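You operate a simulated robot arm through the tools that you are given. There is no shell and no other tool. Be economical: measure what you need, move in short steps, check, and stop when the job is done.

You run a simulated two-armed robot. Do the job below in one go: nothing can be reset, and whatever is moved stays where it is left.

## Task
Pick up the yellow carton with one hand, pass it to the other hand and put it on the top of the wooden counter. Set down upright: yellow carton.

The check looks at the end state, three seconds after you hand in, the way a careful person would. Anything else that was tipped, shoved, dropped, spilled or broken makes it a failure.

## Robot
Two 7-joint arms with two-finger parallel grippers on one trunk, on a base that drives. Base frame: it is fixed to the floor where the robot stands at the start and does not move with it; the origin is under the middle of the robot, x ahead of it, y to its left, z up; the surface under the hand at the start is at about z = 85. Readings come in cm, rad, newtons and seconds.
The left shoulder is at the start at [5, 17.7, 102.9], the right one opposite. With the tool pointing down near the work surface each hand reaches from about 10 to 68 cm from the robot's upright axis, wherever it stands, measured 20 degrees to its own side. Places, roughly: top of the wooden counter [60, -20, 80]. Payload 3.43 kg a hand.
The tool frame of a hand sits at the grasp point between the pads (the TCP): z along the fingers, y along the line on which they close. The tips reach 3.4 cm beyond it. The gripper opens to 12.8 cm. The fingers are 2.4 cm wide and 1.2 cm thick; the gripper's body (4.8 by 13 cm) begins 9.6 cm behind the TCP.
Orientation is told as [roll, pitch, yaw] about the base's x, y, z axes, in that order, counted from this pose: with the fingers straight down and closing along the base's y, the tool's x points along the base's -x, its y along +y and its z along -z.

## Interface
- The arms move only by the tool play_rows. It takes "left_series", "right_series" or both (then of equal length, played together; a hand with none holds still); each is a list of rows, each a list of 6 numbers: the shift along the base's x, y, z in cm, then the turn, a rotation vector about the base's x, y, z in rad. In form: [[x, y, z, ax, ay, az], ...]. A call has 1 to 12 rows; each row shifts and turns the commanded pose from where the row before left it. "left_jaw" and "right_jaw" are, for a hand that has rows, the closure, from 0 (fully open) to 1 (shut), set as the call begins (left out, the last holds). Each row takes 0.2 s and may step no farther than 5 cm and 0.15 rad from the row before; otherwise, or with a gripper value out of range, the whole call is refused. A pose out of reach is approached as far as the arm can. The call stops where the force on the tool passes 40 N (or 10 N more than at its start, if that is more) or the arm is blocked; 0.2 s more then pass. The fingers move at their own pace (about 10.8 cm/s each) and stop on an object; they squeeze with about 25 N. The grip force told is the motor's: it shows also when the fingers shut on nothing. Time passes only in rows, and 0.2 s behind the last, so rows that do not move let the fingers close. The reply holds the time, the measured pose of the TCP, the force on the tool along the base axes, the opening and the grip force, in the units named above and with some noise, with the torque about the TCP (base axes, N m) and any sound that the robot's microphone picked up.
- Cameras (640 x 400 px; columns grow to the right, rows downward): "scene" is now at [16.09, -0.3, 119.99]; the picture's right is [-0.01, -1.00, 0.00], its down [-0.50, 0.00, -0.87] and it looks along [0.87, -0.01, -0.50] (base axes); focal length 214 px, centre (320, 200). "left" rides on the left gripper at [7.6, 1.1, -16] in its tool frame; the picture's right is [-0.15, 0.99, 0.00], its down [-0.88, -0.13, -0.46] and it looks along [-0.45, -0.07, 0.89] (tool axes); focal length 234 px, centre (320, 200). "right" rides on the right gripper at [7.6, -1.1, -16] in its tool frame; the picture's right is [0.15, 0.99, 0.00], its down [-0.88, 0.13, -0.46] and it looks along [-0.45, 0.07, 0.89] (tool axes); focal length 234 px, centre (320, 200).
- camera(camera): a new picture of that camera. It takes no simulated time.
- raise_lower(by): slides the trunk up (or, below 0, down) by that many cm; the arms and the scene camera ride with it, the base frame stays. It gives what a move gives, with no picture.
- roll_base(legs): drives the robot by 1 to 6 legs, each [ahead, turn to the left] in cm and rad, along the robot's own axes; the way and the turn of a leg run together, so that a leg with both is an arc; at most 150 cm and 3.142 rad a leg. The arms and the cameras ride along, it lands a little off, and it stops where it bumps. It gives what a move gives.
- aim_head(pan, tilt): turns the head with the scene camera to pan (to the left, within 1.396 rad either way) and tilt (down, from -0.506 to 1.204), counted from straight ahead of the robot. It gives what a move gives.
- locate(camera, pixels): for up to 12 pixels [column, row] of the newest picture of that camera ("zoom" is the newest enlarged one), the place [x, y, z] in the base frame of the surface seen there, good to about 0.2 cm. It takes no simulated time.
- enlarge(camera, box): a new picture of the part [left, top, right, bottom] of that camera's present view, enlarged. It takes no simulated time.
- hand_in(): hands the job in; it is judged then, once.

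Keep the steps short. Do not move on a guess: measure, check each grasp and each placing, and mend mistakes. In all there are 80 turns and 62 pictures (those below and enlarged ones count). Leave the grippers open and the arms clear of the work at the hand-in unless told otherwise, and finish with a single line.

The tools are called after ">>>" by a JSON object that holds its "op" and its "data". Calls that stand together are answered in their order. play_rows: Moves the arms, as the interface text tells. Its arguments: {"type":"object","properties":{"left_series":{"type":"array","items":{"type":"array","items":{"type":"number"}}},"left_jaw":{"type":"number"},"right_series":{"type":"array","items":{"type":"array","items":{"type":"number"}}},"right_jaw":{"type":"number"}},"required":[]} The other tools are called the same way: raise_lower (by) slides the trunk up or down; roll_base (legs) drives the base; aim_head (pan, tilt) turns the head that bears the scene camera; camera (camera) takes a picture; locate (camera, pixels) gives the place of the surface under pixels of a picture; enlarge (camera, box) takes an enlarged picture of a part of a camera's view; hand_in () hands the job in.

At the start:

```text
clock: 0.0
left_eef_pos: [36.12, 9.02, 117.01]
left_tcp_rot: [0.001, 0.0, -0.001]
left_wrist_force: [-0.5, 0.1, 0.2]
left_moment: [0.0, -0.01, 0.03]
left_width: 12.8
left_grasp_force: 0.1
right_eef_pos: [49.26, -29.27, 112.02]
right_tcp_rot: [0.0, 0.0, 0.002]
right_wrist_force: [-0.2, -0.4, -0.5]
right_moment: [-0.01, 0.01, 0.02]
right_width: 12.8
right_grasp_force: 0.1
trunk travel left (down, up): [-20.0, 20.1]
robot x, y, heading: [-0.18, -0.07, 0.001]
head pan, tilt: [-0.007, 0.525]
```

scene: 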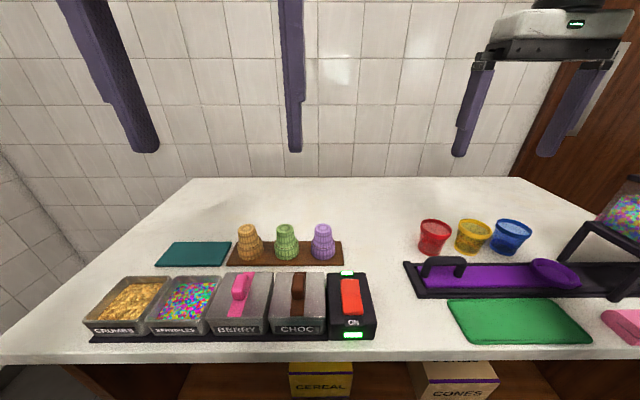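
right: 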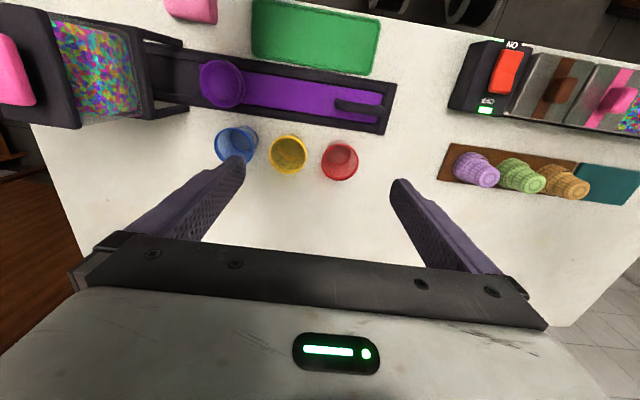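
left: 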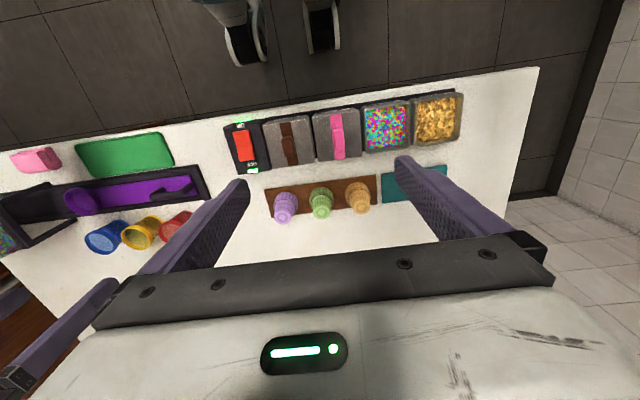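

I can see a yellow carton marked CEREAL under the counter, around pixel (322,382). I'll tilt the head down to see it better.

>>> {"op": "aim_head", "data": {"pan": 0, "tilt": 1.0}}

>>> {"op": "camera", "data": {"camera": "scene"}}

```text
clock: 0.9
left_eef_pos: [36.16, 9.06, 116.92]
left_tcp_rot: [0.0, 0.003, -0.002]
left_wrist_force: [-0.2, 0.3, 0.5]
left_moment: [0.02, 0.01, 0.01]
left_width: 12.77
left_grasp_force: 0.1
right_eef_pos: [49.24, -29.44, 112.03]
right_tcp_rot: [-0.001, -0.001, 0.0]
right_wrist_force: [0.4, -0.2, -0.7]
right_moment: [-0.01, 0.02, 0.01]
right_width: 12.8
right_grasp_force: 0.0
trunk travel left (down, up): [-20.0, 20.1]
robot x, y, heading: [-0.45, 0.28, -0.001]
head pan, tilt: [0.0, 1.0]
```

```text
58 pictures are left
```

scene: 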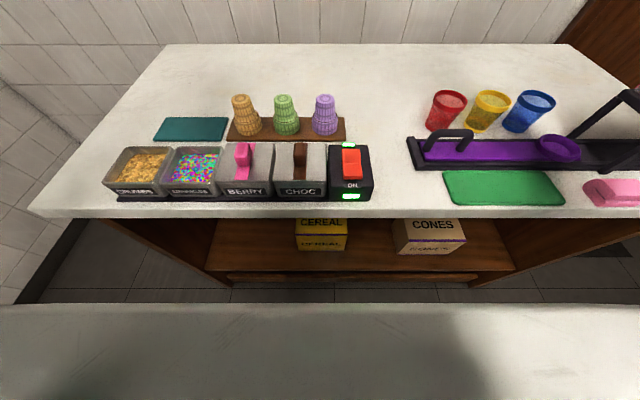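

The carton sits on a shelf below the counter. I'll measure the carton, shelf, counter edge and the white strip at the bottom.

>>> {"op": "locate", "data": {"camera": "scene", "pixels": [[322, 222], [298, 230], [347, 230], [299, 248], [346, 249], [322, 242], [322, 265], [322, 208], [430, 225], [320, 340], [500, 210], [322, 281]]}}

>>> {"op": "enlarge", "data": {"camera": "scene", "box": [200, 200, 520, 300]}}

```text
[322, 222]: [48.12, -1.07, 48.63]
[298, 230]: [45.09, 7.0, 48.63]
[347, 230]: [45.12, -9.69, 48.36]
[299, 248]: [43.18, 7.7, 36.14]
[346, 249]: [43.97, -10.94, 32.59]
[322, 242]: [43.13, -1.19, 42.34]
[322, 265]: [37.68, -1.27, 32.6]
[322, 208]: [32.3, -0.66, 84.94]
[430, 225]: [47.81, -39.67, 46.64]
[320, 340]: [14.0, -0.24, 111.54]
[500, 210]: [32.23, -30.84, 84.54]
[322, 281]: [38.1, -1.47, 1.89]
```

```text
2.00 times, centred on (360, 250) of scene
```

zoom: 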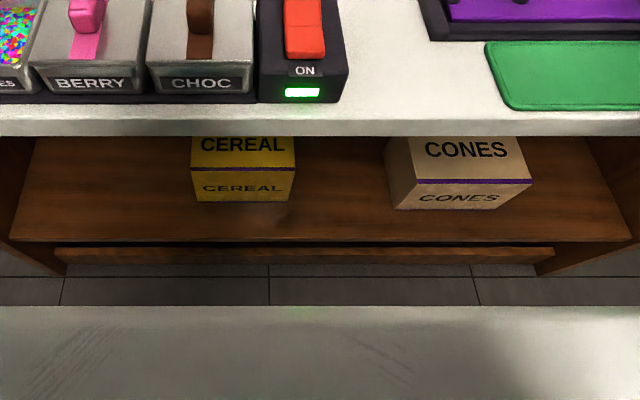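

The carton is about 17 cm wide (y) and 16 cm tall, on a shelf at z≈32.6, and I don't know its depth yet. I plan to back away and lower the trunk. First I'll look to each side, since I'll be driving.

>>> {"op": "aim_head", "data": {"pan": 1.39, "tilt": 0.5}}

>>> {"op": "camera", "data": {"camera": "scene"}}

>>> {"op": "aim_head", "data": {"pan": -1.39, "tilt": 0.5}}

>>> {"op": "camera", "data": {"camera": "scene"}}

```text
clock: 2.5
left_eef_pos: [36.16, 9.14, 116.99]
left_tcp_rot: [-0.001, 0.001, 0.001]
left_wrist_force: [-0.5, 0.2, -0.3]
left_moment: [0.03, 0.0, 0.01]
left_width: 12.81
left_grasp_force: 0.1
right_eef_pos: [49.39, -29.32, 111.98]
right_tcp_rot: [-0.001, 0.0, 0.0]
right_wrist_force: [1.1, 0.9, -0.2]
right_moment: [0.0, 0.01, -0.01]
right_width: 12.79
right_grasp_force: 0.1
trunk travel left (down, up): [-20.0, 20.1]
robot x, y, heading: [0.36, -0.04, -0.004]
head pan, tilt: [1.389, 0.499]
```

```text
56 pictures are left
```

scene: 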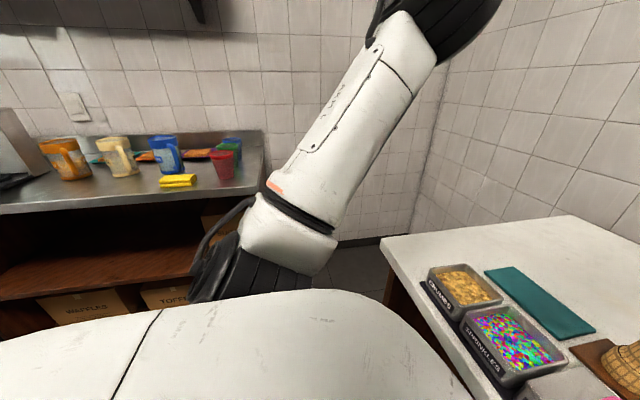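

```text
clock: 4.9
left_eef_pos: [36.13, 9.05, 117.0]
left_tcp_rot: [0.0, 0.001, 0.002]
left_wrist_force: [0.1, -0.6, 0.0]
left_moment: [-0.02, -0.01, -0.05]
left_width: 12.82
left_grasp_force: 0.1
right_eef_pos: [49.28, -29.44, 112.08]
right_tcp_rot: [0.001, 0.0, 0.0]
right_wrist_force: [-0.5, 0.9, -0.6]
right_moment: [-0.02, -0.03, -0.01]
right_width: 12.8
right_grasp_force: 0.0
trunk travel left (down, up): [-20.0, 20.1]
robot x, y, heading: [0.03, 0.22, 0.003]
head pan, tilt: [-1.389, 0.499]
```

```text
55 pictures are left
```

scene: 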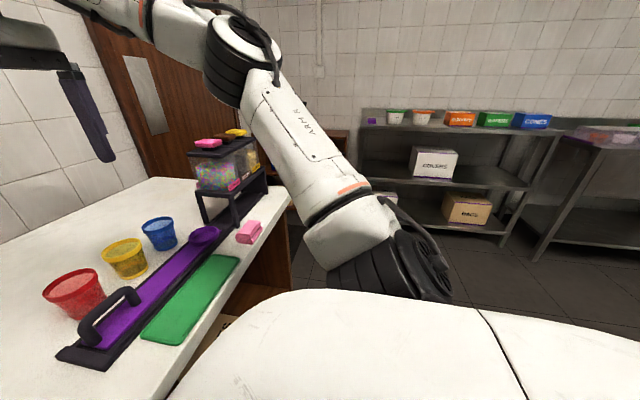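

There's free floor on both sides. I'll face the head forward again and back off 45 cm.

>>> {"op": "roll_base", "data": {"legs": [[-45, 0]]}}

>>> {"op": "aim_head", "data": {"pan": 0, "tilt": 0.85}}

>>> {"op": "camera", "data": {"camera": "scene"}}

```text
clock: 7.6
left_eef_pos: [-8.63, 9.06, 117.14]
left_tcp_rot: [-0.001, 0.003, -0.003]
left_wrist_force: [0.2, 0.4, 0.7]
left_moment: [-0.01, -0.01, 0.0]
left_width: 12.81
left_grasp_force: 0.0
right_eef_pos: [4.49, -29.49, 112.05]
right_tcp_rot: [-0.001, -0.002, -0.002]
right_wrist_force: [0.7, 0.2, 0.6]
right_moment: [0.03, 0.03, 0.01]
right_width: 12.81
right_grasp_force: 0.0
trunk travel left (down, up): [-20.0, 20.1]
robot x, y, heading: [-44.51, 0.0, -0.005]
head pan, tilt: [-1.389, 0.499]
```

```text
clock: 9.1
left_eef_pos: [-8.55, 9.05, 116.88]
left_tcp_rot: [0.0, 0.003, -0.003]
left_wrist_force: [-0.2, 0.0, -0.3]
left_moment: [-0.02, 0.0, 0.0]
left_width: 12.8
left_grasp_force: 0.1
right_eef_pos: [4.47, -29.47, 112.09]
right_tcp_rot: [0.001, 0.001, -0.004]
right_wrist_force: [0.3, -0.8, 0.0]
right_moment: [0.0, 0.01, 0.0]
right_width: 12.8
right_grasp_force: 0.0
trunk travel left (down, up): [-20.0, 20.1]
robot x, y, heading: [-44.59, -0.06, -0.002]
head pan, tilt: [0.0, 0.85]
```

```text
54 pictures are left
```

scene: 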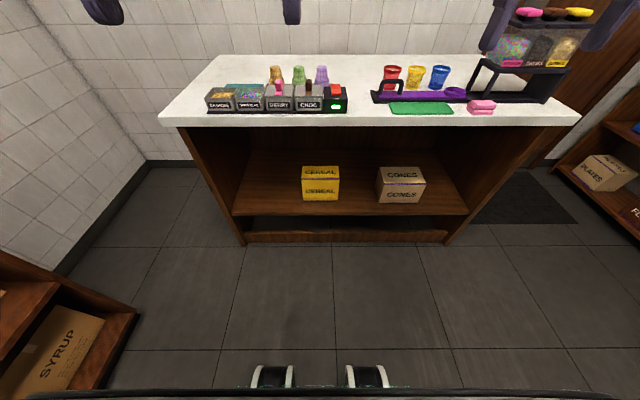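

Clear view now. I'll lower the trunk fully (the hands are off the counter) and measure the carton.

>>> {"op": "raise_lower", "data": {"by": -20}}

>>> {"op": "enlarge", "data": {"camera": "scene", "box": [220, 70, 460, 220]}}

```text
clock: 11.3
left_eef_pos: [-8.6, 9.03, 97.0]
left_tcp_rot: [0.0, 0.0, -0.004]
left_wrist_force: [-0.4, 0.4, -0.5]
left_moment: [0.02, 0.01, 0.0]
left_width: 12.79
left_grasp_force: 0.1
right_eef_pos: [4.43, -29.46, 92.07]
right_tcp_rot: [-0.001, 0.0, -0.005]
right_wrist_force: [-0.4, 0.0, -0.5]
right_moment: [-0.03, -0.02, -0.02]
right_width: 12.81
right_grasp_force: 0.0
trunk travel left (down, up): [0.0, 40.1]
robot x, y, heading: [-44.71, 0.26, -0.006]
head pan, tilt: [0.0, 0.85]
```

```text
2.67 times, centred on (340, 145) of scene
```

zoom: 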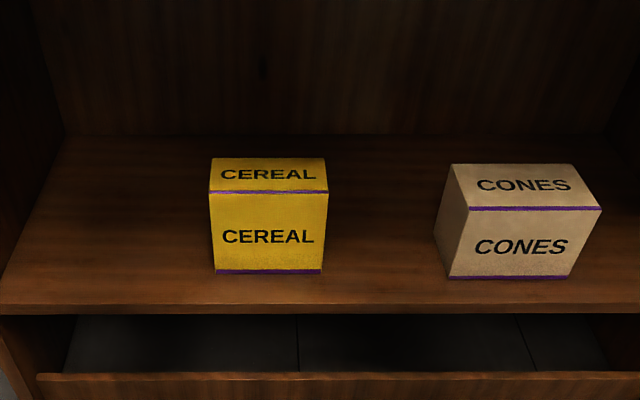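

>>> {"op": "locate", "data": {"camera": "zoom", "pixels": [[212, 161], [324, 161], [212, 187], [325, 188], [215, 265], [321, 266], [268, 230], [268, 290], [450, 170], [440, 240], [268, 100], [268, 160]]}}

>>> {"op": "camera", "data": {"camera": "scene"}}

```text
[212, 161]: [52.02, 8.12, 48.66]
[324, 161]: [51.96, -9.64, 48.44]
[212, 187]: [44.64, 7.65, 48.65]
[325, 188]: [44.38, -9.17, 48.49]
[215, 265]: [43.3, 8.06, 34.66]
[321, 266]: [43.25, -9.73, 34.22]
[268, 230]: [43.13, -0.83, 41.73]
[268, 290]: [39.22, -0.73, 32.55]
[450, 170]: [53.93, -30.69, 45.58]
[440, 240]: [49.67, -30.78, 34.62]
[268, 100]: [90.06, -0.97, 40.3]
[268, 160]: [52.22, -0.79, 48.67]
```

```text
52 pictures are left
```

scene: 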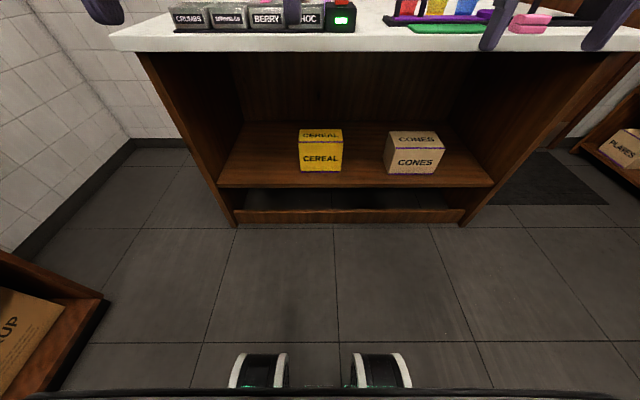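

The carton measures x 43.1–52.3, y −9.7–8.1, z 32.6–48.6, so only its 9.2 cm depth can be gripped. My plan is to grip it along x from the upper left with the left hand rolled inward. I'll measure the counter underside, the side panels and the robot's own base for clearance.

>>> {"op": "locate", "data": {"camera": "scene", "pixels": [[322, 49], [322, 53], [240, 60], [200, 100], [228, 140], [222, 180], [265, 370], [320, 394], [390, 160], [440, 145], [476, 150], [320, 60]]}}

```text
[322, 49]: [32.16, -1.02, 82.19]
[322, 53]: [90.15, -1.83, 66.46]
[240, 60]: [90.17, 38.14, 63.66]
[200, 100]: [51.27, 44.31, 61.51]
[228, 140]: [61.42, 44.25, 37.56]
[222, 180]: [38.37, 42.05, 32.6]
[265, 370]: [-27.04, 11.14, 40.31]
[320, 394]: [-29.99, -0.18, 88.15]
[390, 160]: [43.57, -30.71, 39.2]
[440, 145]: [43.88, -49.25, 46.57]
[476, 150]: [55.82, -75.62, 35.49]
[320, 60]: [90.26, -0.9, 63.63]
```

The underside is at z≈82 and the left panel at y≈44, so there's room. Here in free space I'll turn the left hand −90° in yaw, bringing the closing line along x, while moving it out and down.

>>> {"op": "play_rows", "data": {"left_series": [[1.5, 1, -1.5, 0, 0, -0.1428], [1.5, 1, -1.5, 0, 0, -0.1428], [1.5, 1, -1.5, 0, 0, -0.1428], [1.5, 1, -1.5, 0, 0, -0.1428], [1.5, 1, -1.5, 0, 0, -0.1428], [1.5, 1, -1.5, 0, 0, -0.1428], [1.5, 1, -1.5, 0, 0, -0.1428], [1.5, 1, -1.5, 0, 0, -0.1428], [1.5, 1, -1.5, 0, 0, -0.1428], [1.5, 1, -1.5, 0, 0, -0.1428], [1.5, 1, -1.5, 0, 0, -0.1428]], "left_jaw": 0}}

>>> {"op": "play_rows", "data": {"left_series": [[0, 0, -3.5, -0.145, 0, 0], [0, 0, -3.5, -0.145, 0, 0], [0, 0, -3.5, -0.145, 0, 0], [0, 0, -3.5, -0.145, 0, 0], [0, 0, -3.5, -0.145, 0, 0], [0, 0, -3.5, -0.145, 0, 0]]}}

>>> {"op": "camera", "data": {"camera": "scene"}}

```text
clock: 13.7
left_eef_pos: [7.81, 19.97, 80.43]
left_tcp_rot: [0.001, 0.002, -1.578]
left_wrist_force: [-0.7, 0.3, -0.9]
left_moment: [-0.01, -0.04, 0.0]
left_width: 12.81
left_grasp_force: 0.0
right_eef_pos: [4.54, -29.45, 91.93]
right_tcp_rot: [0.001, 0.001, -0.004]
right_wrist_force: [-0.4, -0.8, -0.3]
right_moment: [0.01, -0.01, 0.02]
right_width: 12.81
right_grasp_force: 0.0
trunk travel left (down, up): [0.0, 40.1]
robot x, y, heading: [-44.62, 0.08, -0.001]
head pan, tilt: [0.0, 0.85]
```

```text
clock: 15.1
left_eef_pos: [7.83, 20.09, 59.51]
left_tcp_rot: [0.006, -0.872, -1.578]
left_wrist_force: [-0.3, 0.6, 1.0]
left_moment: [0.02, -0.01, -0.01]
left_width: 12.78
left_grasp_force: 0.1
right_eef_pos: [4.44, -29.38, 92.01]
right_tcp_rot: [0.001, -0.001, -0.005]
right_wrist_force: [0.1, -0.2, -0.5]
right_moment: [0.03, 0.04, 0.0]
right_width: 12.81
right_grasp_force: 0.0
trunk travel left (down, up): [0.0, 40.1]
robot x, y, heading: [-44.6, -0.17, -0.005]
head pan, tilt: [0.0, 0.85]
```

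```text
51 pictures are left
```

scene: 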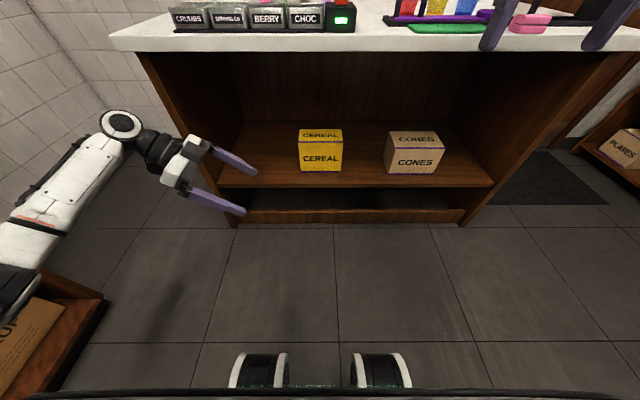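

The pose is reached. I'll measure the wrist and forearm to see their height for going under the counter.

>>> {"op": "locate", "data": {"camera": "scene", "pixels": [[122, 125], [122, 112], [150, 145], [185, 165], [60, 190], [20, 220], [80, 290], [8, 265], [232, 210], [240, 165]]}}

```text
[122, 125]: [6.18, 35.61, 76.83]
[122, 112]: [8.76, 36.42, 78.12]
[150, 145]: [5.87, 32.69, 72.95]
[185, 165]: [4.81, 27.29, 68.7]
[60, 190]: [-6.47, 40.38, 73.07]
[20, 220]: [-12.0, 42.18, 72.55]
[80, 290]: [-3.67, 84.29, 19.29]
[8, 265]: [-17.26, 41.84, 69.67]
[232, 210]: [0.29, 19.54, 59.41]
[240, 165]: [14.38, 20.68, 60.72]
```

The wrist top is about 18.6 cm above the TCP, so it'll be near z 74 at the standoff and clear the underside. I'll lower and centre the left hand, and pull the right hand back so it stays off the counter when I drive in.

>>> {"op": "play_rows", "data": {"left_series": [[0, -1.4, -0.8, 0, 0, 0], [0, -1.4, -0.8, 0, 0, 0], [0, -1.4, -0.8, 0, 0, 0], [0, -1.4, -0.8, 0, 0, 0], [0, -1.4, -0.8, 0, 0, 0], [0, 0, 0, 0, 0, 0]], "right_series": [[-4, 0, 1.5, 0, 0, 0], [-4, 0, 1.5, 0, 0, 0], [-4, 0, 1.5, 0, 0, 0], [-4, 0, 1.5, 0, 0, 0], [-4, 0, 1.5, 0, 0, 0], [-4, 0, 1.5, 0, 0, 0]]}}

>>> {"op": "roll_base", "data": {"legs": [[25, 0]]}}

>>> {"op": "camera", "data": {"camera": "scene"}}

```text
clock: 16.5
left_eef_pos: [7.96, 12.94, 55.51]
left_tcp_rot: [0.002, -0.869, -1.576]
left_wrist_force: [-0.8, 0.2, 0.5]
left_moment: [0.01, -0.03, -0.04]
left_width: 12.83
left_grasp_force: 0.1
right_eef_pos: [-15.93, -25.75, 96.47]
right_tcp_rot: [-0.001, 0.001, -0.004]
right_wrist_force: [0.4, 0.0, -0.5]
right_moment: [-0.01, 0.04, -0.03]
right_width: 12.79
right_grasp_force: 0.1
right hand out of reach, approached as far as the arm can: row 4, 5, 6
trunk travel left (down, up): [0.0, 40.1]
robot x, y, heading: [-44.63, -0.08, -0.005]
head pan, tilt: [0.0, 0.85]
```

```text
clock: 18.3
left_eef_pos: [32.76, 12.76, 55.49]
left_tcp_rot: [0.004, -0.87, -1.579]
left_wrist_force: [0.7, -0.2, -0.2]
left_moment: [-0.01, -0.02, 0.0]
left_width: 12.79
left_grasp_force: 0.0
right_eef_pos: [9.01, -26.04, 96.41]
right_tcp_rot: [-0.001, -0.001, -0.004]
right_wrist_force: [-0.6, -0.5, -0.7]
right_moment: [0.04, 0.0, 0.0]
right_width: 12.78
right_grasp_force: 0.0
trunk travel left (down, up): [0.0, 40.1]
robot x, y, heading: [-19.82, -0.09, -0.009]
head pan, tilt: [0.0, 0.85]
```

```text
50 pictures are left
```

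scene: 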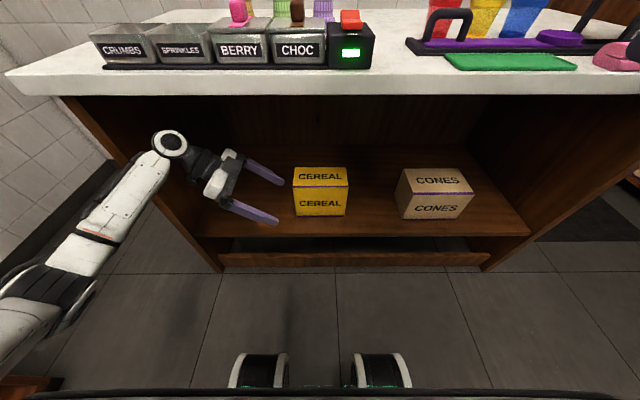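

Everything is clear: the wrist is under the counter lip and the fingers are left of and above the carton. Next I'll drive in 15 cm so the TCP is at x≈47.7.

>>> {"op": "roll_base", "data": {"legs": [[15, 0]]}}

>>> {"op": "camera", "data": {"camera": "scene"}}

>>> {"op": "camera", "data": {"camera": "left"}}

```text
clock: 19.7
left_eef_pos: [47.74, 12.72, 55.43]
left_tcp_rot: [0.003, -0.869, -1.58]
left_wrist_force: [0.6, 0.5, -0.2]
left_moment: [0.02, -0.04, 0.01]
left_width: 12.81
left_grasp_force: 0.0
right_eef_pos: [23.72, -26.08, 96.43]
right_tcp_rot: [0.0, -0.002, -0.006]
right_wrist_force: [-0.2, -0.4, 0.2]
right_moment: [-0.01, -0.01, 0.02]
right_width: 12.79
right_grasp_force: 0.1
trunk travel left (down, up): [0.0, 40.1]
robot x, y, heading: [-5.11, 0.19, -0.006]
head pan, tilt: [0.0, 0.85]
```

```text
49 pictures are left
```

scene: 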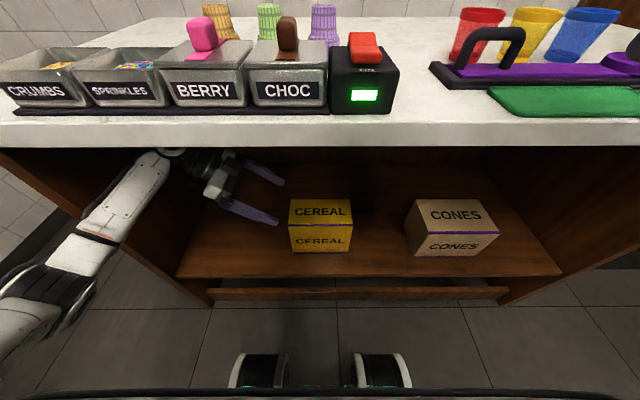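

```text
48 pictures are left
```

left: 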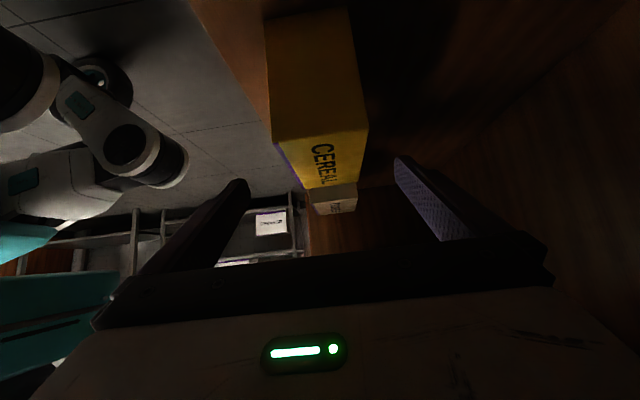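

The fingers straddle the carton in x (41.3 and 54.1 against 43.1–52.3). I'll move in along the approach to about y 2.3, z 44.5 and stay open for now.

>>> {"op": "play_rows", "data": {"left_series": [[0, -1.73, -1.82, 0, 0, 0], [0, -1.73, -1.82, 0, 0, 0], [0, -1.73, -1.82, 0, 0, 0], [0, -1.73, -1.82, 0, 0, 0], [0, -1.73, -1.82, 0, 0, 0], [0, -1.73, -1.82, 0, 0, 0], [0, 0, 0, 0, 0, 0]]}}

>>> {"op": "camera", "data": {"camera": "left"}}

>>> {"op": "enlarge", "data": {"camera": "scene", "box": [160, 140, 480, 280]}}

```text
clock: 21.3
left_eef_pos: [47.66, 2.23, 44.58]
left_tcp_rot: [0.005, -0.87, -1.58]
left_wrist_force: [0.0, -1.1, -0.5]
left_moment: [0.06, 0.0, 0.01]
left_width: 12.82
left_grasp_force: 0.1
right_eef_pos: [23.81, -26.08, 96.32]
right_tcp_rot: [-0.001, -0.003, -0.007]
right_wrist_force: [-0.7, -0.2, -0.7]
right_moment: [0.0, 0.0, 0.0]
right_width: 12.81
right_grasp_force: 0.0
trunk travel left (down, up): [0.0, 40.1]
robot x, y, heading: [-5.17, 0.18, -0.007]
head pan, tilt: [0.0, 0.85]
```

```text
47 pictures are left
```

left: 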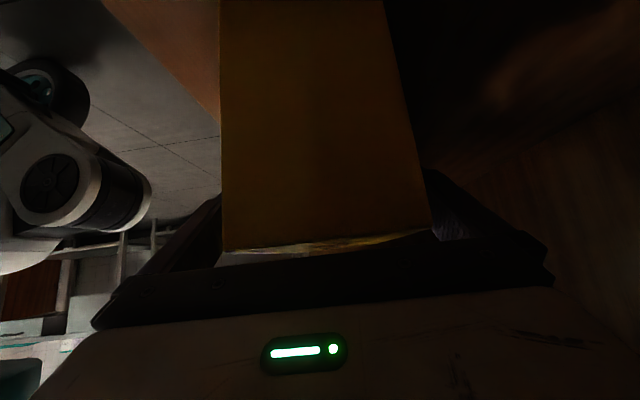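

```text
2.00 times, centred on (320, 210) of scene
```

zoom: 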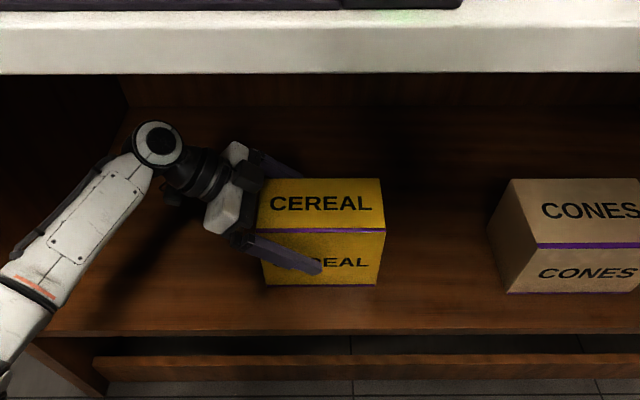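

Fingers sit front and back of the carton. Close the left jaw.

>>> {"op": "play_rows", "data": {"left_series": [[0, 0, 0, 0, 0, 0], [0, 0, 0, 0, 0, 0], [0, 0, 0, 0, 0, 0], [0, 0, 0, 0, 0, 0]], "left_jaw": 1}}

```text
clock: 22.3
left_eef_pos: [47.76, 2.22, 44.56]
left_tcp_rot: [0.004, -0.87, -1.58]
left_wrist_force: [2.7, -0.4, 0.6]
left_moment: [-0.02, -0.14, 0.08]
left_width: 10.01
left_grasp_force: 24.9
right_eef_pos: [23.87, -26.03, 96.42]
right_tcp_rot: [0.001, -0.002, -0.008]
right_wrist_force: [0.5, 0.4, 0.0]
right_moment: [-0.06, 0.0, 0.0]
right_width: 12.81
right_grasp_force: 0.0
trunk travel left (down, up): [0.0, 40.1]
robot x, y, heading: [-4.93, -0.27, -0.009]
head pan, tilt: [0.0, 0.85]
```

It's gripped at 10.0 cm with 25 N. Lift 3 cm and check.

>>> {"op": "play_rows", "data": {"left_series": [[0, 0, 1, 0, 0, 0], [0, 0, 1, 0, 0, 0], [0, 0, 1, 0, 0, 0], [0, 0, 0, 0, 0, 0]]}}

>>> {"op": "enlarge", "data": {"camera": "scene", "box": [160, 140, 480, 280]}}

```text
clock: 23.3
left_eef_pos: [47.84, 2.36, 47.65]
left_tcp_rot: [0.001, -0.869, -1.577]
left_wrist_force: [-0.8, -0.2, -4.9]
left_moment: [0.11, 0.01, 0.0]
left_width: 9.97
left_grasp_force: 25.0
right_eef_pos: [23.86, -26.17, 96.36]
right_tcp_rot: [0.0, 0.0, -0.006]
right_wrist_force: [0.0, -0.2, -1.2]
right_moment: [0.02, 0.0, 0.01]
right_width: 12.8
right_grasp_force: 0.1
trunk travel left (down, up): [0.0, 40.1]
robot x, y, heading: [-5.24, -0.52, -0.007]
head pan, tilt: [0.0, 0.85]
```

```text
2.00 times, centred on (320, 210) of scene
```

zoom: 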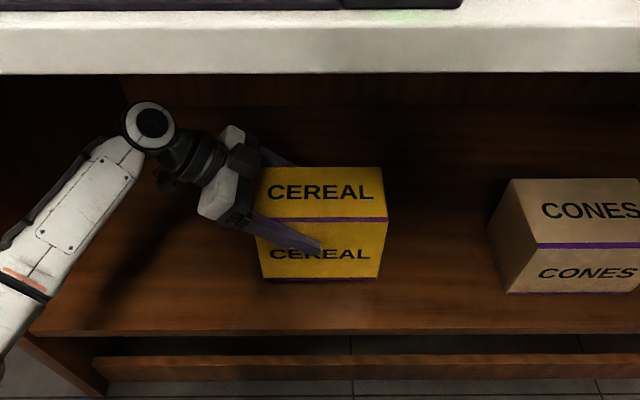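

It's lifted level, at about 0.5 kg. I'll raise it 3 cm more and back out 42 cm.

>>> {"op": "play_rows", "data": {"left_series": [[0, 0, 1.5, 0, 0, 0], [0, 0, 1.5, 0, 0, 0], [0, 0, 0, 0, 0, 0]]}}

>>> {"op": "roll_base", "data": {"legs": [[-42, 0]]}}

>>> {"op": "raise_lower", "data": {"by": 20}}

>>> {"op": "camera", "data": {"camera": "scene"}}

```text
clock: 24.1
left_eef_pos: [47.77, 2.36, 50.59]
left_tcp_rot: [0.002, -0.87, -1.577]
left_wrist_force: [0.8, -0.6, -4.7]
left_moment: [0.13, 0.02, 0.0]
left_width: 10.0
left_grasp_force: 24.7
right_eef_pos: [23.89, -26.04, 96.4]
right_tcp_rot: [-0.001, -0.002, -0.005]
right_wrist_force: [0.7, -0.5, -0.1]
right_moment: [0.01, 0.0, 0.02]
right_width: 12.81
right_grasp_force: 0.0
trunk travel left (down, up): [0.0, 40.1]
robot x, y, heading: [-5.21, -0.12, 0.001]
head pan, tilt: [0.0, 0.85]
```

```text
clock: 26.7
left_eef_pos: [5.36, 2.67, 50.6]
left_tcp_rot: [0.004, -0.869, -1.58]
left_wrist_force: [-0.2, 0.3, -4.3]
left_moment: [0.12, 0.02, -0.02]
left_width: 10.02
left_grasp_force: 24.8
right_eef_pos: [-18.64, -25.82, 96.38]
right_tcp_rot: [0.0, 0.0, -0.007]
right_wrist_force: [0.4, -0.4, -0.9]
right_moment: [0.0, -0.01, -0.01]
right_width: 12.8
right_grasp_force: 0.1
trunk travel left (down, up): [0.0, 40.1]
robot x, y, heading: [-47.35, 0.12, -0.008]
head pan, tilt: [0.0, 0.85]
```

```text
clock: 28.9
left_eef_pos: [5.28, 2.57, 70.59]
left_tcp_rot: [0.003, -0.87, -1.58]
left_wrist_force: [-0.6, 1.1, -4.5]
left_moment: [0.11, 0.03, 0.01]
left_width: 10.0
left_grasp_force: 25.4
right_eef_pos: [-18.5, -25.86, 116.3]
right_tcp_rot: [-0.002, -0.001, -0.007]
right_wrist_force: [0.1, -0.3, 0.9]
right_moment: [0.02, 0.02, 0.01]
right_width: 12.78
right_grasp_force: 0.1
trunk travel left (down, up): [-20.0, 20.1]
robot x, y, heading: [-47.33, -0.11, -0.005]
head pan, tilt: [0.0, 0.85]
```

```text
44 pictures are left
```

scene: 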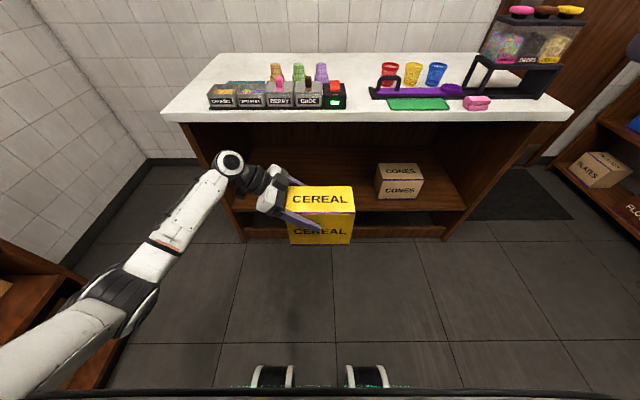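

The carton is out and held level. Now I'll enlarge the counter top to choose a free spot.

>>> {"op": "enlarge", "data": {"camera": "scene", "box": [160, 20, 600, 130]}}

```text
1.45 times, centred on (380, 75) of scene
```

zoom: 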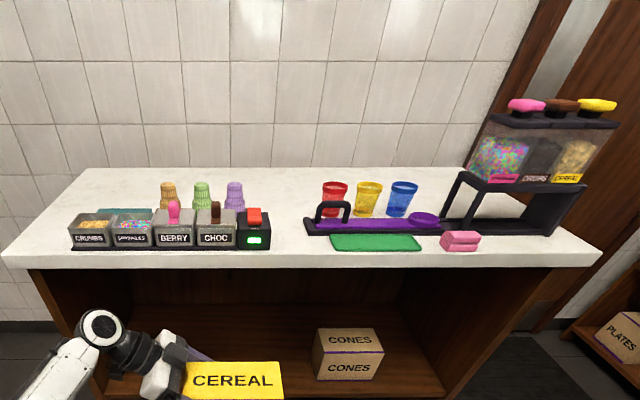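

>>> {"op": "locate", "data": {"camera": "zoom", "pixels": [[270, 246], [305, 232], [280, 210], [244, 206], [322, 212], [285, 185], [330, 248], [300, 255], [256, 245], [250, 188], [200, 170], [316, 222]]}}

>>> {"op": "locate", "data": {"camera": "scene", "pixels": [[292, 186], [353, 186], [288, 210], [355, 211], [290, 242], [352, 243]]}}

```text
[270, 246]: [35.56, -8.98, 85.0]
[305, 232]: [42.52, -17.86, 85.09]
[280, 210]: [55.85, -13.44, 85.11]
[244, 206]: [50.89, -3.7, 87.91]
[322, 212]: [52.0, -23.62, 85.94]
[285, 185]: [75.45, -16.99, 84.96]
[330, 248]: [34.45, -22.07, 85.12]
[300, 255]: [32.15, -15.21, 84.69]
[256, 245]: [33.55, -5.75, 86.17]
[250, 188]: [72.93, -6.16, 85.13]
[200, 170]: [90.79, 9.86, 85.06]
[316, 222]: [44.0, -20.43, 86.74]
```

```text
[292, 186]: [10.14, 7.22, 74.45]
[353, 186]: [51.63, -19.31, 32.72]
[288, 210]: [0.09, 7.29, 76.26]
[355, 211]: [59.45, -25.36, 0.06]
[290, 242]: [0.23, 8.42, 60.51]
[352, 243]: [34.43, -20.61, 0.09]
```

The free area is behind the cups and cones (x>62, y around −10). First comes the handover. I'll raise the carton to about z 86 and pull it in slightly, while the right hand comes forward on its own side and yaws +90°.

>>> {"op": "play_rows", "data": {"left_series": [[-0.4, 0, 1.4, 0, 0, 0], [-0.4, 0, 1.4, 0, 0, 0], [-0.4, 0, 1.4, 0, 0, 0], [-0.4, 0, 1.4, 0, 0, 0], [-0.4, 0, 1.4, 0, 0, 0], [-0.4, 0, 1.4, 0, 0, 0], [-0.4, 0, 1.4, 0, 0, 0], [-0.4, 0, 1.4, 0, 0, 0], [-0.4, 0, 1.4, 0, 0, 0], [-0.4, 0, 1.4, 0, 0, 0], [-0.4, 0, 1.4, 0, 0, 0], [0, 0, 0, 0, 0, 0]], "right_series": [[1.9, -0.6, -0.3, 0, 0, 0.1428], [1.9, -0.6, -0.3, 0, 0, 0.1428], [1.9, -0.6, -0.3, 0, 0, 0.1428], [1.9, -0.6, -0.3, 0, 0, 0.1428], [1.9, -0.6, -0.3, 0, 0, 0.1428], [1.9, -0.6, -0.3, 0, 0, 0.1428], [1.9, -0.6, -0.3, 0, 0, 0.1428], [1.9, -0.6, -0.3, 0, 0, 0.1428], [1.9, -0.6, -0.3, 0, 0, 0.1428], [1.9, -0.6, -0.3, 0, 0, 0.1428], [1.9, -0.6, -0.3, 0, 0, 0.1428], [0, 0, 0, 0, 0, 0]], "right_jaw": 0}}

>>> {"op": "camera", "data": {"camera": "scene"}}

```text
clock: 31.5
left_eef_pos: [0.86, 2.6, 85.92]
left_tcp_rot: [0.001, -0.869, -1.579]
left_wrist_force: [-0.5, 0.2, -4.0]
left_moment: [0.11, 0.0, 0.0]
left_width: 9.98
left_grasp_force: 24.7
right_eef_pos: [-18.07, -12.36, 100.16]
right_tcp_rot: [-0.001, -0.002, 1.563]
right_wrist_force: [0.0, 0.0, 0.0]
right_moment: [0.01, 0.02, -0.03]
right_width: 12.82
right_grasp_force: 0.0
right hand out of reach, approached as far as the arm can: row 4, 5, 6, 7, 8, 9, 10, 11
trunk travel left (down, up): [-20.0, 20.1]
robot x, y, heading: [-47.63, -0.02, -0.009]
head pan, tilt: [0.0, 0.85]
```

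```text
42 pictures are left
```

scene: 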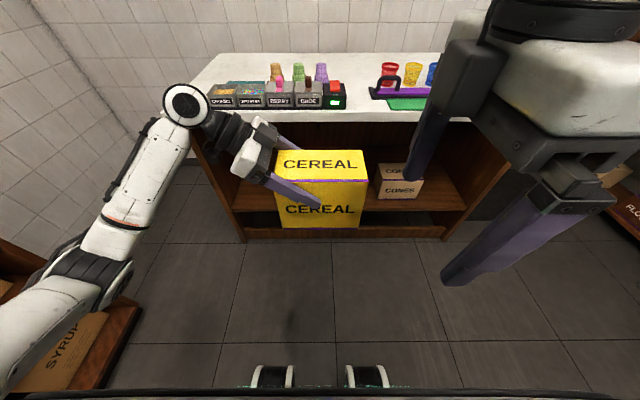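

The right hand got stuck at (−18,−12,100), which looks like a joint limit from its tucked-in start. I'll nudge it outward and up and see how it responds.

>>> {"op": "play_rows", "data": {"right_series": [[0, -2, 1, 0, 0, 0], [0, -2, 1, 0, 0, 0], [0, -2, 1, 0, 0, 0]]}}

```text
clock: 32.3
left_eef_pos: [0.86, 2.57, 86.0]
left_tcp_rot: [0.002, -0.869, -1.579]
left_wrist_force: [-0.7, -0.8, -4.4]
left_moment: [0.13, 0.0, -0.02]
left_width: 9.98
left_grasp_force: 25.3
right_eef_pos: [-21.22, -16.12, 102.0]
right_tcp_rot: [0.001, 0.0, 1.562]
right_wrist_force: [0.3, 0.5, 0.1]
right_moment: [0.01, 0.06, 0.0]
right_width: 12.77
right_grasp_force: 0.1
right hand out of reach, approached as far as the arm can: row 1, 2, 3
trunk travel left (down, up): [-20.0, 20.1]
robot x, y, heading: [-47.1, -0.16, -0.007]
head pan, tilt: [0.0, 0.85]
```

The pose is limited here with this yaw. I'll undo the yaw while moving out to the right and up, then go forward, and yaw again once there.

>>> {"op": "play_rows", "data": {"right_series": [[0, -1, 1, 0, 0, -0.145], [0, -1, 1, 0, 0, -0.145], [0, -1, 1, 0, 0, -0.145], [0, -1, 1, 0, 0, -0.145], [0, -1, 1, 0, 0, -0.145], [0, -1, 1, 0, 0, -0.145], [0, -1, 1, 0, 0, -0.145], [0, -1, 1, 0, 0, -0.145], [0, -1, 1, 0, 0, -0.145], [0, -1, 1, 0, 0, -0.145], [0, 0, 0, 0, 0, -0.12]]}}

```text
clock: 34.7
left_eef_pos: [0.94, 2.65, 85.97]
left_tcp_rot: [0.002, -0.869, -1.579]
left_wrist_force: [0.2, 0.8, -4.4]
left_moment: [0.07, 0.02, 0.02]
left_width: 9.98
left_grasp_force: 25.2
right_eef_pos: [-21.22, -26.07, 112.07]
right_tcp_rot: [0.002, -0.001, -0.01]
right_wrist_force: [0.7, 0.1, 0.4]
right_moment: [-0.01, -0.01, 0.02]
right_width: 12.8
right_grasp_force: 0.1
trunk travel left (down, up): [-20.0, 20.1]
robot x, y, heading: [-47.27, 0.33, -0.007]
head pan, tilt: [0.0, 0.85]
```

It responds normally again. Now forward to x≈3, y≈−30.

>>> {"op": "play_rows", "data": {"right_series": [[3, -0.5, 0, 0, 0, 0], [3, -0.5, 0, 0, 0, 0], [3, -0.5, 0, 0, 0, 0], [3, -0.5, 0, 0, 0, 0], [3, -0.5, 0, 0, 0, 0], [3, -0.5, 0, 0, 0, 0], [3, -0.5, 0, 0, 0, 0], [1, -0.5, 0, 0, 0, 0]]}}

>>> {"op": "play_rows", "data": {"right_series": [[0, 0, 0, 0, 0, 0.1428], [0, 0, 0, 0, 0, 0.1428], [0, 0, 0, 0, 0, 0.1428], [0, 0, 0, 0, 0, 0.1428], [0, 0, 0, 0, 0, 0.1428], [0, 0, 0, 0, 0, 0.1428], [0, 0, 0, 0, 0, 0.1428], [0, 0, 0, 0, 0, 0.1428], [0, 0, 0, 0, 0, 0.1428], [0, 0, 0, 0, 0, 0.1428], [0, 0, 0, 0, 0, 0.1428]]}}

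```text
clock: 36.5
left_eef_pos: [0.89, 2.51, 85.94]
left_tcp_rot: [0.002, -0.87, -1.581]
left_wrist_force: [0.0, -1.0, -4.5]
left_moment: [0.11, 0.0, 0.04]
left_width: 9.97
left_grasp_force: 24.9
right_eef_pos: [0.76, -30.23, 112.08]
right_tcp_rot: [0.0, -0.002, -0.007]
right_wrist_force: [0.3, -0.4, -0.3]
right_moment: [0.0, -0.01, 0.03]
right_width: 12.81
right_grasp_force: 0.0
trunk travel left (down, up): [-20.0, 20.1]
robot x, y, heading: [-47.69, 0.03, -0.011]
head pan, tilt: [0.0, 0.85]
```

```text
clock: 38.9
left_eef_pos: [0.89, 2.51, 85.84]
left_tcp_rot: [0.002, -0.868, -1.58]
left_wrist_force: [0.1, 0.3, -3.8]
left_moment: [0.14, 0.01, 0.01]
left_width: 10.02
left_grasp_force: 24.5
right_eef_pos: [-18.53, -12.84, 100.97]
right_tcp_rot: [0.0, -0.002, 1.562]
right_wrist_force: [0.8, -0.2, 0.6]
right_moment: [-0.01, 0.0, -0.01]
right_width: 12.81
right_grasp_force: 0.0
right hand out of reach, approached as far as the arm can: row 3, 4, 5, 6, 7, 8, 9, 10, 11
trunk travel left (down, up): [-20.0, 20.1]
robot x, y, heading: [-47.51, -0.05, -0.006]
head pan, tilt: [0.0, 0.85]
```

Same limit again: the right wrist won't take +90° yaw. I'll unwind it and try −90°, which gives the same closing line with the camera on the other side.

>>> {"op": "play_rows", "data": {"right_series": [[0, -1.4, 1, 0, 0, -0.1428], [0, -1.4, 1, 0, 0, -0.1428], [0, -1.4, 1, 0, 0, -0.1428], [0, -1.4, 1, 0, 0, -0.1428], [0, -1.4, 1, 0, 0, -0.1428], [0, -1.4, 1, 0, 0, -0.1428], [0, -1.4, 1, 0, 0, -0.1428], [0, -1.4, 1, 0, 0, -0.1428], [0, -1.4, 1, 0, 0, -0.1428], [0, -1.4, 1, 0, 0, -0.1428], [0, -1.4, 1, 0, 0, -0.1428]]}}

>>> {"op": "play_rows", "data": {"right_series": [[3, -0.5, 0, 0, 0, 0], [3, -0.5, 0, 0, 0, 0], [3, -0.5, 0, 0, 0, 0], [3, -0.5, 0, 0, 0, 0], [3, -0.5, 0, 0, 0, 0], [3, -0.5, 0, 0, 0, 0], [1, -0.5, 0, 0, 0, 0]]}}

>>> {"op": "play_rows", "data": {"right_series": [[0, 0, 0, 0, 0, -0.1428], [0, 0, 0, 0, 0, -0.1428], [0, 0, 0, 0, 0, -0.1428], [0, 0, 0, 0, 0, -0.1428], [0, 0, 0, 0, 0, -0.1428], [0, 0, 0, 0, 0, -0.1428], [0, 0, 0, 0, 0, -0.1428], [0, 0, 0, 0, 0, -0.1428], [0, 0, 0, 0, 0, -0.1428], [0, 0, 0, 0, 0, -0.1428], [0, 0, 0, 0, 0, -0.1428]]}}

```text
clock: 41.3
left_eef_pos: [0.88, 2.56, 85.95]
left_tcp_rot: [0.003, -0.868, -1.578]
left_wrist_force: [0.5, 0.9, -3.7]
left_moment: [0.11, -0.02, 0.02]
left_width: 9.99
left_grasp_force: 25.1
right_eef_pos: [-18.46, -28.28, 111.87]
right_tcp_rot: [0.001, -0.001, -0.009]
right_wrist_force: [0.1, 0.2, -0.4]
right_moment: [0.02, -0.01, -0.02]
right_width: 12.83
right_grasp_force: 0.0
trunk travel left (down, up): [-20.0, 20.1]
robot x, y, heading: [-47.77, 0.25, -0.008]
head pan, tilt: [0.0, 0.85]
```

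```text
clock: 42.9
left_eef_pos: [0.89, 2.53, 85.91]
left_tcp_rot: [0.001, -0.869, -1.579]
left_wrist_force: [-0.7, 0.6, -4.7]
left_moment: [0.08, 0.02, 0.03]
left_width: 9.97
left_grasp_force: 24.8
right_eef_pos: [0.62, -31.68, 111.83]
right_tcp_rot: [0.001, -0.001, -0.008]
right_wrist_force: [0.4, 0.0, -0.3]
right_moment: [0.0, 0.0, 0.03]
right_width: 12.8
right_grasp_force: 0.1
trunk travel left (down, up): [-20.0, 20.1]
robot x, y, heading: [-47.4, 0.01, -0.009]
head pan, tilt: [0.0, 0.85]
```

```text
clock: 45.3
left_eef_pos: [0.82, 2.53, 85.89]
left_tcp_rot: [0.002, -0.867, -1.579]
left_wrist_force: [-0.1, 0.5, -5.3]
left_moment: [0.15, 0.07, 0.0]
left_width: 9.98
left_grasp_force: 24.8
right_eef_pos: [0.58, -31.85, 111.89]
right_tcp_rot: [0.0, -0.001, -1.58]
right_wrist_force: [-0.3, -0.1, 0.5]
right_moment: [-0.01, -0.01, -0.01]
right_width: 12.8
right_grasp_force: 0.1
trunk travel left (down, up): [-20.0, 20.1]
robot x, y, heading: [-47.55, -0.25, -0.008]
head pan, tilt: [0.0, 0.85]
```

−90° works. Now I'll roll +0.5 so the fingers point down and toward the carton, and move to the standoff (y≈−12.2, z≈99).

>>> {"op": "play_rows", "data": {"right_series": [[0, 0, 0, 0.125, 0, 0], [0, 0, 0, 0.125, 0, 0], [0, 0, 0, 0.125, 0, 0], [0, 0, 0, 0.125, 0, 0], [0.1, 3.3, -2.2, 0, 0, 0], [0.1, 3.3, -2.2, 0, 0, 0], [0.1, 3.3, -2.2, 0, 0, 0], [0, 3.3, -2.2, 0, 0, 0], [0, 3.3, -2.2, 0, 0, 0], [0, 3.1, -2.2, 0, 0, 0], [0, 0, 0, 0, 0, 0]]}}

>>> {"op": "camera", "data": {"camera": "scene"}}

>>> {"op": "camera", "data": {"camera": "right"}}

```text
clock: 47.7
left_eef_pos: [0.83, 2.59, 85.84]
left_tcp_rot: [0.002, -0.87, -1.58]
left_wrist_force: [-0.5, 0.4, -4.3]
left_moment: [0.12, -0.02, 0.01]
left_width: 10.01
left_grasp_force: 24.9
right_eef_pos: [0.98, -12.06, 98.66]
right_tcp_rot: [-0.004, 0.499, -1.58]
right_wrist_force: [0.9, 0.1, 0.8]
right_moment: [-0.02, 0.03, 0.01]
right_width: 12.79
right_grasp_force: 0.1
trunk travel left (down, up): [-20.0, 20.1]
robot x, y, heading: [-47.77, 0.47, -0.005]
head pan, tilt: [0.0, 0.85]
```

```text
41 pictures are left
```

scene: 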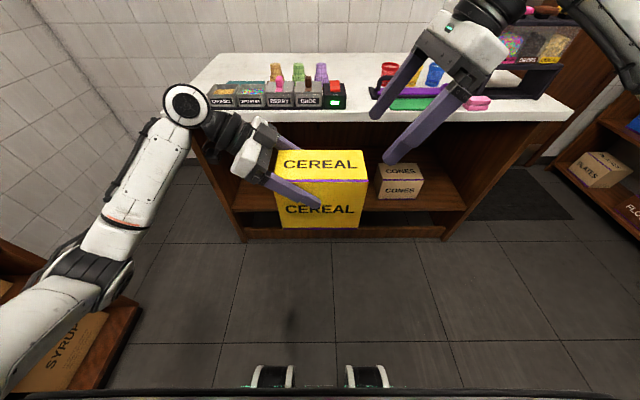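

```text
40 pictures are left
```

right: 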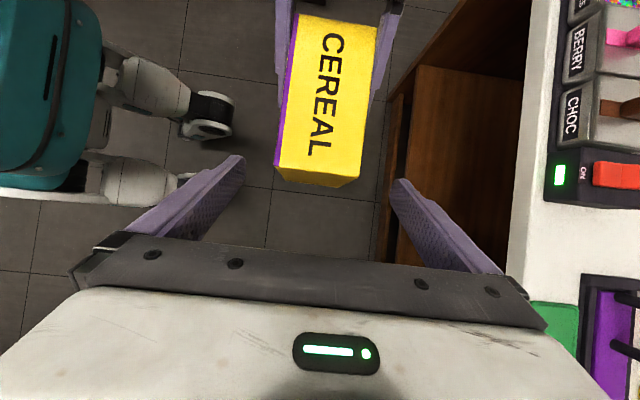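

That's aligned. I'll measure the held carton's edges before moving in.

>>> {"op": "locate", "data": {"camera": "right", "pixels": [[282, 165], [355, 178], [298, 20], [372, 30], [330, 100]]}}

>>> {"op": "locate", "data": {"camera": "scene", "pixels": [[360, 155], [363, 176], [360, 222], [325, 200], [325, 155]]}}

```text
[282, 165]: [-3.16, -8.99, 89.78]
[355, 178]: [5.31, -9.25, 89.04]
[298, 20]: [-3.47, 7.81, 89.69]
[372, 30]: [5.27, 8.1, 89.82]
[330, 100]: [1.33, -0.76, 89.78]
```

```text
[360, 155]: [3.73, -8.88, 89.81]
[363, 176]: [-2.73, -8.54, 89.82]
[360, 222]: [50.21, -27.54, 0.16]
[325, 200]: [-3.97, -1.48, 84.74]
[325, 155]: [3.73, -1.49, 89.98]
```

The carton's top is at z 89.8, y −9.4 to 8.4, centred at x≈0.9. I'll move the right hand in to (0.9, −5.5, 86.2), still open.

>>> {"op": "play_rows", "data": {"right_series": [[0, 0.94, -1.78, 0, 0, 0], [0, 0.94, -1.78, 0, 0, 0], [0, 0.94, -1.78, 0, 0, 0], [0, 0.94, -1.78, 0, 0, 0], [0, 0.94, -1.78, 0, 0, 0], [0, 0.94, -1.78, 0, 0, 0], [0, 0.9, -1.78, 0, 0, 0], [0, 0, 0, 0, 0, 0]]}}

>>> {"op": "enlarge", "data": {"camera": "scene", "box": [160, 60, 480, 260]}}

```text
clock: 49.5
left_eef_pos: [0.83, 2.56, 85.91]
left_tcp_rot: [0.002, -0.87, -1.58]
left_wrist_force: [0.3, 0.2, -4.4]
left_moment: [0.13, -0.01, -0.02]
left_width: 9.97
left_grasp_force: 24.6
right_eef_pos: [0.87, -5.64, 86.31]
right_tcp_rot: [-0.002, 0.499, -1.579]
right_wrist_force: [1.0, 1.0, -0.3]
right_moment: [0.0, -0.03, 0.0]
right_width: 12.79
right_grasp_force: 0.1
trunk travel left (down, up): [-20.0, 20.1]
robot x, y, heading: [-47.72, 0.21, -0.007]
head pan, tilt: [0.0, 0.85]
```

```text
2.00 times, centred on (320, 160) of scene
```

zoom: 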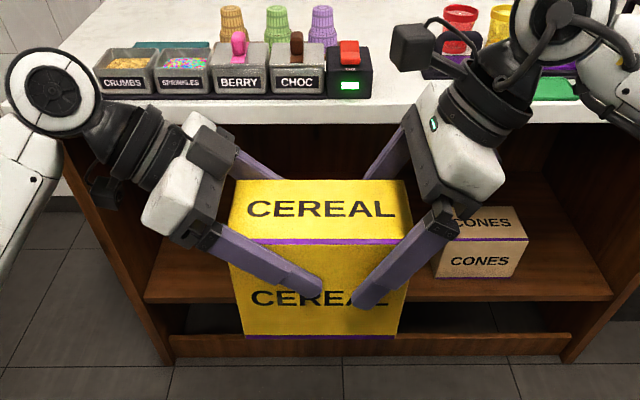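

Good position, and the finger tips don't overlap. Close the right hand while the left still holds.

>>> {"op": "play_rows", "data": {"right_series": [[0, 0, 0, 0, 0, 0], [0, 0, 0, 0, 0, 0], [0, 0, 0, 0, 0, 0], [0, 0, 0, 0, 0, 0]], "right_jaw": 1}}

```text
clock: 50.5
left_eef_pos: [1.04, 2.59, 85.86]
left_tcp_rot: [0.002, -0.868, -1.58]
left_wrist_force: [1.5, -3.3, -3.7]
left_moment: [0.36, 0.46, 0.32]
left_width: 9.98
left_grasp_force: 25.1
right_eef_pos: [0.78, -5.61, 86.17]
right_tcp_rot: [-0.003, 0.499, -1.578]
right_wrist_force: [-0.9, 2.7, 0.0]
right_moment: [-0.28, -0.47, -0.16]
right_width: 10.0
right_grasp_force: 25.4
trunk travel left (down, up): [-20.0, 20.1]
robot x, y, heading: [-47.32, 0.02, -0.006]
head pan, tilt: [0.0, 0.85]
```

Right grips at 10.0 cm with 25 N. Now open the left.

>>> {"op": "play_rows", "data": {"left_series": [[0, 0, 0, 0, 0, 0], [0, 0, 0, 0, 0, 0], [0, 0, 0, 0, 0, 0]], "left_jaw": 0}}

>>> {"op": "enlarge", "data": {"camera": "scene", "box": [160, 60, 480, 260]}}

```text
clock: 51.3
left_eef_pos: [0.86, 2.54, 85.87]
left_tcp_rot: [0.003, -0.869, -1.579]
left_wrist_force: [-0.6, 0.0, 0.4]
left_moment: [-0.02, 0.02, 0.0]
left_width: 12.8
left_grasp_force: 0.0
right_eef_pos: [0.89, -5.68, 86.24]
right_tcp_rot: [-0.002, 0.498, -1.58]
right_wrist_force: [0.6, 0.6, -0.6]
right_moment: [-0.24, -0.04, -0.03]
right_width: 10.0
right_grasp_force: 25.0
trunk travel left (down, up): [-20.0, 20.1]
robot x, y, heading: [-47.38, 0.04, -0.007]
head pan, tilt: [0.0, 0.85]
```

```text
2.00 times, centred on (320, 160) of scene
```

zoom: 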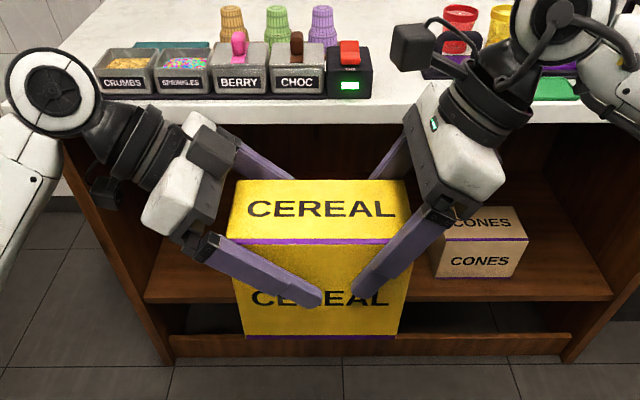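

The carton stays level in the right hand. I'll retreat the left hand along its approach axis.

>>> {"op": "play_rows", "data": {"left_series": [[0, 1.15, 0.97, 0, 0, 0], [0, 1.15, 0.97, 0, 0, 0], [0, 1.53, 1.29, 0, 0, 0], [0, 1.53, 1.29, 0, 0, 0], [0, 1.53, 1.29, 0, 0, 0], [0, 1.53, 1.29, 0, 0, 0], [0, 1.53, 1.29, 0, 0, 0], [0, 3, 0, 0, 0, 0]]}}

>>> {"op": "camera", "data": {"camera": "scene"}}

```text
clock: 53.1
left_eef_pos: [0.88, 15.58, 94.27]
left_tcp_rot: [0.004, -0.87, -1.579]
left_wrist_force: [0.7, -0.2, 0.0]
left_moment: [-0.02, 0.0, 0.02]
left_width: 12.8
left_grasp_force: 0.0
right_eef_pos: [0.91, -5.67, 86.21]
right_tcp_rot: [-0.004, 0.499, -1.581]
right_wrist_force: [0.7, -0.7, -0.1]
right_moment: [-0.24, 0.01, -0.02]
right_width: 9.98
right_grasp_force: 25.0
trunk travel left (down, up): [-20.0, 20.1]
robot x, y, heading: [-47.28, 0.12, -0.005]
head pan, tilt: [0.0, 0.85]
```

```text
37 pictures are left
```

scene: 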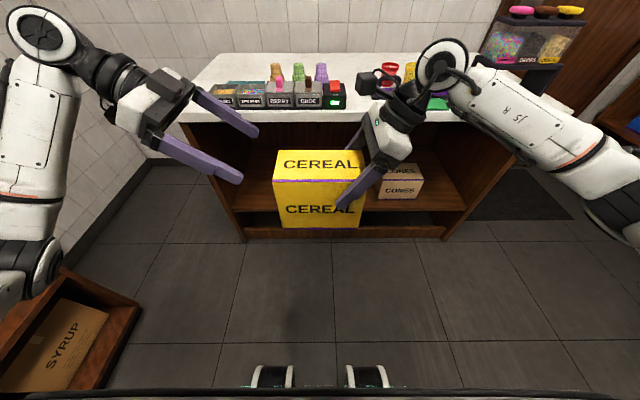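

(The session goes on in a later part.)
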